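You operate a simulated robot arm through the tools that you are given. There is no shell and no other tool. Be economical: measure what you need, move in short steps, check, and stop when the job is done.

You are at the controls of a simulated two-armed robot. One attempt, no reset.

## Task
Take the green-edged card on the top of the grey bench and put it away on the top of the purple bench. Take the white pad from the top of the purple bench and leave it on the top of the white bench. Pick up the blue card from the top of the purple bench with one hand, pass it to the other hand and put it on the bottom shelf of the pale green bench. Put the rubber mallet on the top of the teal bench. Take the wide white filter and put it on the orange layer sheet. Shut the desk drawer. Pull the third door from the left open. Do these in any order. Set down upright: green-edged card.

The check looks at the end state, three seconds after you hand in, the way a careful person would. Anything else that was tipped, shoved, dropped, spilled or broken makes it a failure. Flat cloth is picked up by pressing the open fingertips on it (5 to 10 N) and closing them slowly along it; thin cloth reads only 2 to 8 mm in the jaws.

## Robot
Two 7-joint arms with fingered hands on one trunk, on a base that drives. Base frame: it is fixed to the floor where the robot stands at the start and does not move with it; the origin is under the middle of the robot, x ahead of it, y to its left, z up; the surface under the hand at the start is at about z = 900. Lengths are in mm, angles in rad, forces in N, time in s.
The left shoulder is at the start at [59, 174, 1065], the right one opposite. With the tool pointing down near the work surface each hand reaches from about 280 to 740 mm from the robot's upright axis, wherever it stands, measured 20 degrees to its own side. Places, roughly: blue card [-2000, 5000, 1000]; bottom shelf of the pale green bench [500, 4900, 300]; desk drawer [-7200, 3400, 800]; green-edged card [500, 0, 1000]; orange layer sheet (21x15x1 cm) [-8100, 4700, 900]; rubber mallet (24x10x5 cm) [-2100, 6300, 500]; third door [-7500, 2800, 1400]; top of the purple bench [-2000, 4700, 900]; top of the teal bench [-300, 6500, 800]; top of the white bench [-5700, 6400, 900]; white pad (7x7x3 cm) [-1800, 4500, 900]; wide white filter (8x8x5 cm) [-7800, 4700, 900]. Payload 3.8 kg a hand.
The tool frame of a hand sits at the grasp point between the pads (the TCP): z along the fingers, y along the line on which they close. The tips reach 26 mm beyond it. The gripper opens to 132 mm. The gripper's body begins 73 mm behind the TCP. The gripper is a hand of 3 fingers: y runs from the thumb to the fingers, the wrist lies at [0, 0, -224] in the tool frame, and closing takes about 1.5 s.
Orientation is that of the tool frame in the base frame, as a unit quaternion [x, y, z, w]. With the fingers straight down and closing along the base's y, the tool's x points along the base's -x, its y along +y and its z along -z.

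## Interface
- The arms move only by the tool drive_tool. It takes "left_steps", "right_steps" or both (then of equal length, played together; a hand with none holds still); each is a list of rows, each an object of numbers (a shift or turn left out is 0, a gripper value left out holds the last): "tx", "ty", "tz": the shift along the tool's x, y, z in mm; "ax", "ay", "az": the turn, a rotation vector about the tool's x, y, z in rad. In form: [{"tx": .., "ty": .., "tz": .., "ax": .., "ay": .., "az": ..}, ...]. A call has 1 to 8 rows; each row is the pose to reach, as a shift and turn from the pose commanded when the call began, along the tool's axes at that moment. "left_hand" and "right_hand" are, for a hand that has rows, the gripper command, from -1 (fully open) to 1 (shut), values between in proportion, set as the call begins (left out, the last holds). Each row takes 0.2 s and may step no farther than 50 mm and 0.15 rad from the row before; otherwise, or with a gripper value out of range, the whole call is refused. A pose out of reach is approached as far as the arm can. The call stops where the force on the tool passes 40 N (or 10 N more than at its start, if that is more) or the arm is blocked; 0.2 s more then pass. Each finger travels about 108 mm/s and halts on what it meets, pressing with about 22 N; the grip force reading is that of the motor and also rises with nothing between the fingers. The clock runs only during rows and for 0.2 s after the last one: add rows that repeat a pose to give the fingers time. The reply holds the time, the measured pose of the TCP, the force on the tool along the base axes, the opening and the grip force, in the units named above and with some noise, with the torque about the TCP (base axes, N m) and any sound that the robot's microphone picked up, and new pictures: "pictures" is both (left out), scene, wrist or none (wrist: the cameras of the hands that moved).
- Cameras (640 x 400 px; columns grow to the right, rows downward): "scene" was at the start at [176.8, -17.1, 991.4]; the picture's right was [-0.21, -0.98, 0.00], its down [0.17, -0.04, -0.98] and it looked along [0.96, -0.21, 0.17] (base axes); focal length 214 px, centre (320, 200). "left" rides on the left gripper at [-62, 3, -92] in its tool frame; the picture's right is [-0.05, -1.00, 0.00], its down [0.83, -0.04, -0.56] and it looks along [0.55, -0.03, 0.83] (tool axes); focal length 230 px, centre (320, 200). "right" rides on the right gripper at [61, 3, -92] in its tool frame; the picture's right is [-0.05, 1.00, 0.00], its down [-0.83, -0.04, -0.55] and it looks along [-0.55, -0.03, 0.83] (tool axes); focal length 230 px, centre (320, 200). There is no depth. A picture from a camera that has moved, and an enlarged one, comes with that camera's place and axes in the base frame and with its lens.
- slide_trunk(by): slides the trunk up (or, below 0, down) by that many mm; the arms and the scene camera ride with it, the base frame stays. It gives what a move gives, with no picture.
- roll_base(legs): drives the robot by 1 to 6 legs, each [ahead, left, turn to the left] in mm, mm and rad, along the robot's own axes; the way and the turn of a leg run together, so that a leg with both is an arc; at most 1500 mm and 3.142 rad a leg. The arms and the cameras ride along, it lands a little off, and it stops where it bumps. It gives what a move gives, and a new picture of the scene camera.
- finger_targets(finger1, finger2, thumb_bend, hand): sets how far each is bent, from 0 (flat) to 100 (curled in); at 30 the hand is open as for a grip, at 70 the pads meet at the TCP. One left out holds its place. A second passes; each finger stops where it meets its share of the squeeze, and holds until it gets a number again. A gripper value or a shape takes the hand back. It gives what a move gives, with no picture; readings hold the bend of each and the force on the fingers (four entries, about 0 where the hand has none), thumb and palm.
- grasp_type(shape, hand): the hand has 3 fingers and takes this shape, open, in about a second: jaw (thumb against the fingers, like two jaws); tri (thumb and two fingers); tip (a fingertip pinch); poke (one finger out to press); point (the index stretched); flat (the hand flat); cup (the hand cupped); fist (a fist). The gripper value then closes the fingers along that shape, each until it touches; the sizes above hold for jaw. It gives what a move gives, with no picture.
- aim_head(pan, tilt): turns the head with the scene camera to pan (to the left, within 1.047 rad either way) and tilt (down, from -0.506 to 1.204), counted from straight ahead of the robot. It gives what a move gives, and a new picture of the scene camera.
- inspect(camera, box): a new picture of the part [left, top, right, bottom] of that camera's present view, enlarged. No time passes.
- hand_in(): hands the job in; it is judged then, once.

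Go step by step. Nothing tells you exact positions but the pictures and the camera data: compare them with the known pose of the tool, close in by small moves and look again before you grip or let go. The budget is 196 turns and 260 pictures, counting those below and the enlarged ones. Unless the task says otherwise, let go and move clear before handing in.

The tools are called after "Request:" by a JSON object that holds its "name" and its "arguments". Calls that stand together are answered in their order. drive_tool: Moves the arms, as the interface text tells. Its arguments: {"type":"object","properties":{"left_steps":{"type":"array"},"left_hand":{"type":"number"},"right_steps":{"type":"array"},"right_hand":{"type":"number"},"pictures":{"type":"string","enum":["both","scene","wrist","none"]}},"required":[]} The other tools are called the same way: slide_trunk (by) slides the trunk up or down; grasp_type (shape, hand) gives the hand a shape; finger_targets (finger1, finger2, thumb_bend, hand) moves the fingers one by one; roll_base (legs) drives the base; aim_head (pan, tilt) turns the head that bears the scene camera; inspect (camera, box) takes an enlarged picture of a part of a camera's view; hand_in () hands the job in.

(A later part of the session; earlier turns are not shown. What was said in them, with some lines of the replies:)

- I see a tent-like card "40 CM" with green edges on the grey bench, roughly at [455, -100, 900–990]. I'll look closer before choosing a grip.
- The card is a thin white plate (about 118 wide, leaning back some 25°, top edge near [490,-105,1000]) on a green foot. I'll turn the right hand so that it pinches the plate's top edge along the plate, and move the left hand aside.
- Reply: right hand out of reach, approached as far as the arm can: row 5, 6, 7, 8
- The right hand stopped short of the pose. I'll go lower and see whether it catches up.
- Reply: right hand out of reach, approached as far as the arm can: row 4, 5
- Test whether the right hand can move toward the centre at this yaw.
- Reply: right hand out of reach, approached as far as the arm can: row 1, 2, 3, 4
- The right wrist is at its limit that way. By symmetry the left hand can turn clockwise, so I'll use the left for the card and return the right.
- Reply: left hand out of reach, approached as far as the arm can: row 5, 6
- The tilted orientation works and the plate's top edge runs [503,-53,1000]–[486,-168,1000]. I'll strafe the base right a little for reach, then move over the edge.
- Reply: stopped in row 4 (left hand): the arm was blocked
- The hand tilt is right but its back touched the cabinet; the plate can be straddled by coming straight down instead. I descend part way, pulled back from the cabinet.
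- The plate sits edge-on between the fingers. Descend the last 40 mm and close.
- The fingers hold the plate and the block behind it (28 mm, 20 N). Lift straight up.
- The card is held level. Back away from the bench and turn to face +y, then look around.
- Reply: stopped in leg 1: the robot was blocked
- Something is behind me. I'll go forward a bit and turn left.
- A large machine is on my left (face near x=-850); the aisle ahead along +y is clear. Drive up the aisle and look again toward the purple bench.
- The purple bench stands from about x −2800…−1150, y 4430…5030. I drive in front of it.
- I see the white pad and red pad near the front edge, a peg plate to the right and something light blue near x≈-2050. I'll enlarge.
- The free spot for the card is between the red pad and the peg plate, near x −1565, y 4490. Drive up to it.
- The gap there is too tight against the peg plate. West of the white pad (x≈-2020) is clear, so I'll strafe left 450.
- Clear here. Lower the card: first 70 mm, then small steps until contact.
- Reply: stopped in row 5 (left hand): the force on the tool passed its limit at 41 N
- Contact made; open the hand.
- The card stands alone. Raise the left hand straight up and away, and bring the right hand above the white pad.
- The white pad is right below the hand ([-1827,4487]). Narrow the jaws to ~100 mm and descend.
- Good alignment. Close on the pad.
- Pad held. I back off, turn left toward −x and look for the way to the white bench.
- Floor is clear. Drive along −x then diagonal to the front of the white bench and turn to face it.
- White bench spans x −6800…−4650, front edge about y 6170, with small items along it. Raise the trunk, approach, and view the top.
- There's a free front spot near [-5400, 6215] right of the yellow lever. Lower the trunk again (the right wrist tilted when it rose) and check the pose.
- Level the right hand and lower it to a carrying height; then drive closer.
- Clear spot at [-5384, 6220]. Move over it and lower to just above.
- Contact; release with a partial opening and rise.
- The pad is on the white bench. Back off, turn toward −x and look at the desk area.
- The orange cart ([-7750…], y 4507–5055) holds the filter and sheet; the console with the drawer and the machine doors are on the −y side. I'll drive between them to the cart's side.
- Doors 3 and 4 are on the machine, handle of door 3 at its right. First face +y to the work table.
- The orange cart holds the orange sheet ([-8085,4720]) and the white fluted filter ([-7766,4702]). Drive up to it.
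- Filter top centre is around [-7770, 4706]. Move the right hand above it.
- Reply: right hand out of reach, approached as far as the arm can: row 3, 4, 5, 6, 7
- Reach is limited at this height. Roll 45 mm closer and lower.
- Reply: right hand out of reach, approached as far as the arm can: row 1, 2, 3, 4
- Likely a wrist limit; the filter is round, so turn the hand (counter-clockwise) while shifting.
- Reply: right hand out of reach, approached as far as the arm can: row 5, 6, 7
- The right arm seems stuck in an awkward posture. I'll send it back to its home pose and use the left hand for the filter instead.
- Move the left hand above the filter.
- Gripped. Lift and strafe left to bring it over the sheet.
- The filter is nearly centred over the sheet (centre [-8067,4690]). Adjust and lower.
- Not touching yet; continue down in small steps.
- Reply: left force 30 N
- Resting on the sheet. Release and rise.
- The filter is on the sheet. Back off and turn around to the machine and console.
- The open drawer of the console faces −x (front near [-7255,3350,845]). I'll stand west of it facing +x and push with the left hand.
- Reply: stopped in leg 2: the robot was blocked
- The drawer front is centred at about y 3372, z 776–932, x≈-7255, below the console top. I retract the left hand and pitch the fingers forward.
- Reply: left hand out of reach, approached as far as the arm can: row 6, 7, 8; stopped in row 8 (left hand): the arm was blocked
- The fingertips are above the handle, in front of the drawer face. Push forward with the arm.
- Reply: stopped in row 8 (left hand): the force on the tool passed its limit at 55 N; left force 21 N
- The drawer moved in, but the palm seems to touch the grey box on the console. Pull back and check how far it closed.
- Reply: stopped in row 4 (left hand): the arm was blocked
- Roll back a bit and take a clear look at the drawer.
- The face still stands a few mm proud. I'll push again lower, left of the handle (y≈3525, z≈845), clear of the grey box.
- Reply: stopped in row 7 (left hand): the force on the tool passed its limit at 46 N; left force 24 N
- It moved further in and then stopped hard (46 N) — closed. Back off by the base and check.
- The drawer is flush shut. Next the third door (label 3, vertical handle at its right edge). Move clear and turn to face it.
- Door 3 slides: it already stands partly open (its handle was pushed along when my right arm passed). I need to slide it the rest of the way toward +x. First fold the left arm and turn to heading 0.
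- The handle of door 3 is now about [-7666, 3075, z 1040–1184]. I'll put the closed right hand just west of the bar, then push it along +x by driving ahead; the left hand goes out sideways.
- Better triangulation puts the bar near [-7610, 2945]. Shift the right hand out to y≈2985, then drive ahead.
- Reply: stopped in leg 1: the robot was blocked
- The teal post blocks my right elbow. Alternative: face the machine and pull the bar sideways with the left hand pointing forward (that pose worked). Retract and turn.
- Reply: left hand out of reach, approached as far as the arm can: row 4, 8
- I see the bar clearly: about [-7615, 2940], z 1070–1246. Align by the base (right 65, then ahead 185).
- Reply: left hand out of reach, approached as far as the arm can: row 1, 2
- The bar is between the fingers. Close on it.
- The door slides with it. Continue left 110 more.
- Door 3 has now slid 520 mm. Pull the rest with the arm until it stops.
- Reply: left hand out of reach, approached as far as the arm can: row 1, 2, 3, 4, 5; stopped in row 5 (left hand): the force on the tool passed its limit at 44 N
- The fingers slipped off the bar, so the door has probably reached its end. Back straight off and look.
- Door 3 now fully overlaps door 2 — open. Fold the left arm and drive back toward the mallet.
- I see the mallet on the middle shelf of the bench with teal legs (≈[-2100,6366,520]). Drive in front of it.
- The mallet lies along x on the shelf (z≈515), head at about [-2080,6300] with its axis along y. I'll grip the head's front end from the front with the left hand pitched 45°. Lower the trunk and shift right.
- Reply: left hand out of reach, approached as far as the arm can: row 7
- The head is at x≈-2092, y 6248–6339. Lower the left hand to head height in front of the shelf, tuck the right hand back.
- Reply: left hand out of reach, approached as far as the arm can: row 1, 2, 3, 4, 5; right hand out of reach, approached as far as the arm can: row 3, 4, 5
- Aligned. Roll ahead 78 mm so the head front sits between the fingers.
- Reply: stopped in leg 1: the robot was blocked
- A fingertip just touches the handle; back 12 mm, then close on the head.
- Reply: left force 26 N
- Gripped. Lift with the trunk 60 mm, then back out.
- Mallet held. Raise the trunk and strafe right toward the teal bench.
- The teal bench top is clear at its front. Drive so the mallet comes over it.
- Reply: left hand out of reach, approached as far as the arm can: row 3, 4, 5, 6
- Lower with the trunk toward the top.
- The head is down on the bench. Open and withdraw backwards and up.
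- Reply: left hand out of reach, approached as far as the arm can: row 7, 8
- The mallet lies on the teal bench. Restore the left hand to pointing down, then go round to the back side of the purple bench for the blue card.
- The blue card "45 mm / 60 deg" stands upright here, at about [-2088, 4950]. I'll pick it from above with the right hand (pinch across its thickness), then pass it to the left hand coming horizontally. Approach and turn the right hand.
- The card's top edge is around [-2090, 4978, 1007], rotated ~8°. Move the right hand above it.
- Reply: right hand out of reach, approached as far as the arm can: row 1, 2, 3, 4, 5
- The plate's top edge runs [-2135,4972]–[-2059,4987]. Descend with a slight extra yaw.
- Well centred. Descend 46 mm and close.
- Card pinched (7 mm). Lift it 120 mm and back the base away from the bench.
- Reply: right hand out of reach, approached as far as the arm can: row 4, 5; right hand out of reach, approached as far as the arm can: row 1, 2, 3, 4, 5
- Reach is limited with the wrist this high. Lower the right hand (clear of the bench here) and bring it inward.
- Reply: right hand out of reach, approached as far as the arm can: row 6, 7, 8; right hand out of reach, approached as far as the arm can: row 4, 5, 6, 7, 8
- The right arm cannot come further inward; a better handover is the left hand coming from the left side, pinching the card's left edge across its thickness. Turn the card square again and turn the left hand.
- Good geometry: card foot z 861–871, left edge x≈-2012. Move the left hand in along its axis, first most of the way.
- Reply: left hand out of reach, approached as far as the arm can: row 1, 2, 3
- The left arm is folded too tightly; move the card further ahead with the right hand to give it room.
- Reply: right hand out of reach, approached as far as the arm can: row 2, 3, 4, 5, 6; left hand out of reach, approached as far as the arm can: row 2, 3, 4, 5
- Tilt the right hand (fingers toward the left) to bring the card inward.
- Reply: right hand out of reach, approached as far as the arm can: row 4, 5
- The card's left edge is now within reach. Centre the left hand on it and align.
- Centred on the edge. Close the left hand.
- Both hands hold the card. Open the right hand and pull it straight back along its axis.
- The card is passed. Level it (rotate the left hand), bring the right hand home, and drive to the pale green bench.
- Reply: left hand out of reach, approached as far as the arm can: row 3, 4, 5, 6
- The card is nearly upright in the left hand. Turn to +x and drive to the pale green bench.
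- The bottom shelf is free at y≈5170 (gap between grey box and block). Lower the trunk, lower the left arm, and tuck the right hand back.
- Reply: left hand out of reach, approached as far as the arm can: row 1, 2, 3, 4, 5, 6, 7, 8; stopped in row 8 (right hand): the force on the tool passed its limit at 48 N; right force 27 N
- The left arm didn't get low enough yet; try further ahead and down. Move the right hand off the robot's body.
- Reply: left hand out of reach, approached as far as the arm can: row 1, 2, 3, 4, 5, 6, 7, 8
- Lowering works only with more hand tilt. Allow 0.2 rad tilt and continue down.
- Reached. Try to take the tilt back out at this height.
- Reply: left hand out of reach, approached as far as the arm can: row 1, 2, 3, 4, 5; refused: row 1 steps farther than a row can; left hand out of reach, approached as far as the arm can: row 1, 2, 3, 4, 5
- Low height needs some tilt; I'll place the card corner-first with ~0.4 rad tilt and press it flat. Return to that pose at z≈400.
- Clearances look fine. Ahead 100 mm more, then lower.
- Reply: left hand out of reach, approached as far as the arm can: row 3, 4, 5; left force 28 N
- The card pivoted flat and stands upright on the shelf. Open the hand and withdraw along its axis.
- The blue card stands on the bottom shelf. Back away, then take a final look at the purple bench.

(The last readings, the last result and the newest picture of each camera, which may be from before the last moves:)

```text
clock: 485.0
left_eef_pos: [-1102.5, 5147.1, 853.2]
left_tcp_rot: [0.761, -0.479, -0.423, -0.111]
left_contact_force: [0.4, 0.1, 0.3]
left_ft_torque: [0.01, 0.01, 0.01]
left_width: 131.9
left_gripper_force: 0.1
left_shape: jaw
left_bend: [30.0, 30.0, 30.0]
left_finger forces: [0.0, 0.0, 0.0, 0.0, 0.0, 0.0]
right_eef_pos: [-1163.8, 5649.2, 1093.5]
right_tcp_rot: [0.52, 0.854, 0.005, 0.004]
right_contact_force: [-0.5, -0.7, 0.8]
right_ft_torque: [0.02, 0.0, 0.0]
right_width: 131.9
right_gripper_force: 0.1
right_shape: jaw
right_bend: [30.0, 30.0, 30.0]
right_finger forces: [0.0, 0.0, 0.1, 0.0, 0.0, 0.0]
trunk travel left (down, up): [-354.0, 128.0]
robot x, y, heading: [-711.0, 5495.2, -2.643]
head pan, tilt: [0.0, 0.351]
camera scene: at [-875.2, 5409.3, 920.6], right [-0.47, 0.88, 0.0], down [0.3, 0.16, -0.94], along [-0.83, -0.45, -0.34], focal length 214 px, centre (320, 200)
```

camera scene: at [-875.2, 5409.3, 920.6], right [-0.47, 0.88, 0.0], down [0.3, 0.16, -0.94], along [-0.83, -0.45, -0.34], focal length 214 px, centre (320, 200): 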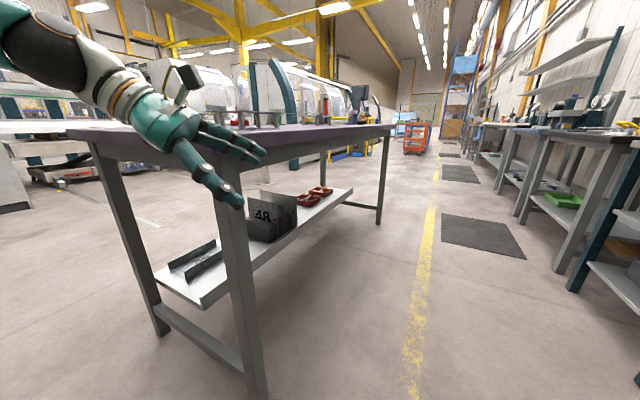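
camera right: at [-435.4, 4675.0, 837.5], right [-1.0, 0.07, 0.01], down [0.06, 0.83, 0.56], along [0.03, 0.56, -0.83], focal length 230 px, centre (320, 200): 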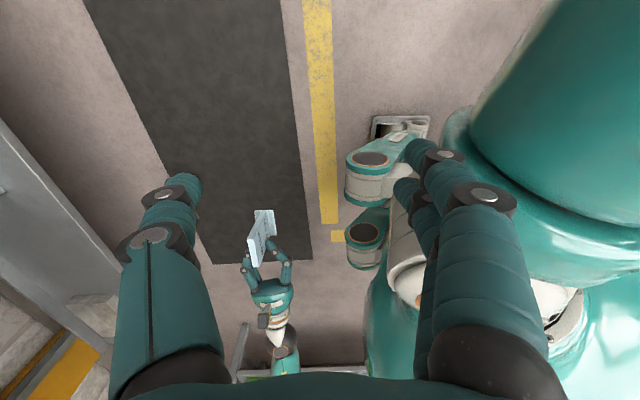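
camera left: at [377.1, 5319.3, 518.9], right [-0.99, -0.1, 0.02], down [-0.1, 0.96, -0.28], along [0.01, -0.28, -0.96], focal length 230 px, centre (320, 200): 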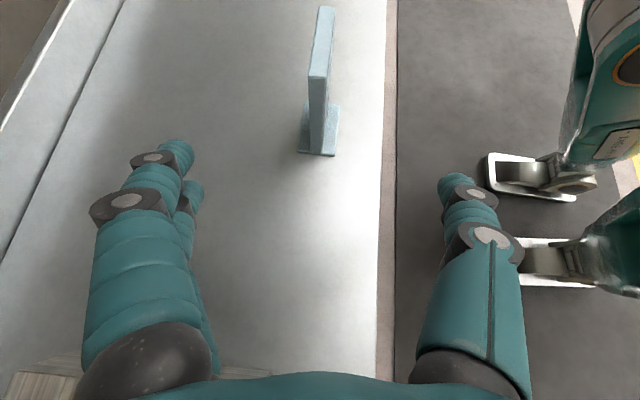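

My left hand is near the bench corner; back off and check the bench top from higher up.

Request:
{"name": "roll_base", "arguments": {"legs": [[-150, -150, 0]]}}

Request:
{"name": "aim_head", "arguments": {"pan": 0.1, "tilt": 0.05}}

Request:
{"name": "inspect", "arguments": {"camera": "scene", "box": [200, 120, 440, 270]}}

```text
clock: 487.0
left_eef_pos: [-1043.8, 5348.8, 852.2]
left_tcp_rot: [0.762, -0.478, -0.423, -0.111]
left_contact_force: [-0.1, 0.1, 0.6]
left_ft_torque: [-0.02, 0.01, 0.01]
left_width: 131.9
left_gripper_force: 0.1
left_shape: jaw
left_bend: [30.0, 30.0, 30.0]
left_finger forces: [0.0, 0.0, 0.1, 0.0, 0.0, 0.0]
right_eef_pos: [-1105.7, 5852.1, 1094.2]
right_tcp_rot: [0.519, 0.855, 0.004, 0.005]
right_contact_force: [0.0, 0.0, -0.1]
right_ft_torque: [-0.04, 0.01, 0.01]
right_width: 131.8
right_gripper_force: 0.0
right_shape: jaw
right_bend: [30.0, 30.0, 30.0]
right_finger forces: [0.1, 0.1, 0.0, 0.0, 0.0, 0.0]
trunk travel left (down, up): [-354.0, 128.0]
robot x, y, heading: [-652.5, 5696.9, -2.638]
head pan, tilt: [0.0, 0.351]
camera scene: at [-817.0, 5612.7, 920.6], right [-0.48, 0.88, 0.0], down [0.3, 0.16, -0.94], along [-0.83, -0.45, -0.34], focal length 214 px, centre (320, 200)
```

scene: 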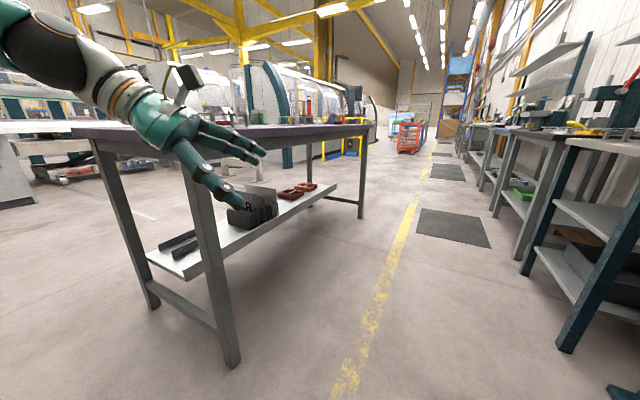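

```text
clock: 487.8
left_eef_pos: [-1043.8, 5349.9, 851.7]
left_tcp_rot: [0.762, -0.478, -0.423, -0.112]
left_contact_force: [0.6, -0.2, -0.1]
left_ft_torque: [0.02, -0.02, -0.03]
left_width: 131.7
left_gripper_force: 0.2
left_shape: jaw
left_bend: [30.0, 30.0, 30.0]
left_finger forces: [0.1, 0.0, 0.0, 0.0, 0.1, 0.0]
right_eef_pos: [-1104.4, 5850.7, 1093.0]
right_tcp_rot: [0.52, 0.854, 0.005, 0.006]
right_contact_force: [-0.7, -0.4, 0.5]
right_ft_torque: [0.02, -0.02, 0.0]
right_width: 132.1
right_gripper_force: 0.1
right_shape: jaw
right_bend: [30.0, 30.0, 30.0]
right_finger forces: [0.1, 0.0, 0.0, 0.0, 0.1, 0.1]
trunk travel left (down, up): [-354.0, 128.0]
robot x, y, heading: [-652.8, 5694.8, -2.646]
head pan, tilt: [0.099, 0.051]
camera scene: at [-810.7, 5605.5, 948.4], right [-0.56, 0.83, 0.0], down [0.04, 0.03, -1.0], along [-0.83, -0.56, -0.05], focal length 214 px, centre (320, 200)
```

scene: 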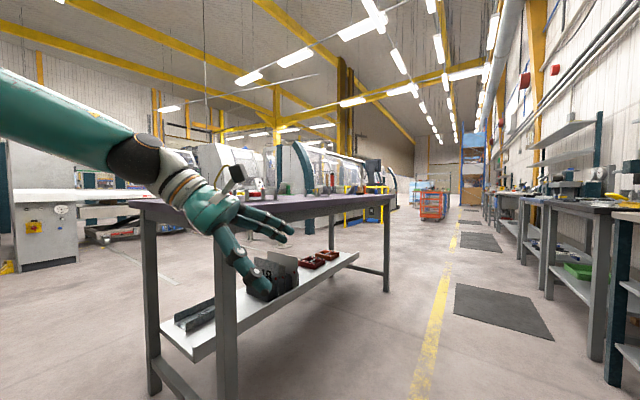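

```text
2.67 times, centred on (320, 195) of scene
camera zoom: at [-810.7, 5605.5, 948.4], right [-0.56, 0.83, 0.0], down [0.04, 0.03, -1.0], along [-0.83, -0.56, -0.05], focal length 572 px, centre (320, 213)
```

zoom: 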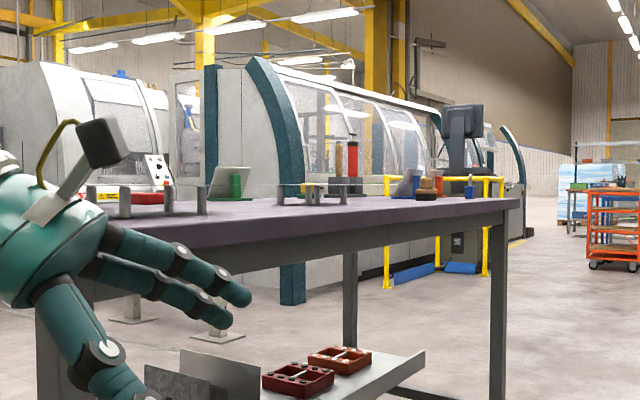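

The green card is still upright on the purple bench, and I saw each of the other items in place when I let go of it. Both hands are empty and clear, so I'm handing in.

Request:
{"name": "hand_in", "arguments": {}}

```text
The job is handed in.
```

I finished all seven tasks and handed the job in; the result of the check hasn't come back.

- **Green-edged card:** it stands upright on top of the purple bench.
- **White pad:** it lies on top of the white bench.
- **Blue card:** I picked it up with the right hand, passed it to the left, and stood it on the bottom shelf of the pale green bench. The card I moved is the light-blue "45 mm / 60 deg" one, not the blue-edged "4 BAR" card on the same bench.
- **Rubber mallet:** it lies on top of the teal bench.
- **Wide white filter:** it sits on the orange layer sheet.
- **Desk drawer:** it is shut and flush.
- **Third door:** it is slid fully open over door 2. My right arm nudged it partway by accident before I opened it on purpose.

My base or hands also bumped the large machine behind the start, the door post and the console lightly. I saw nothing shift, and my last look was at the purple bench only.
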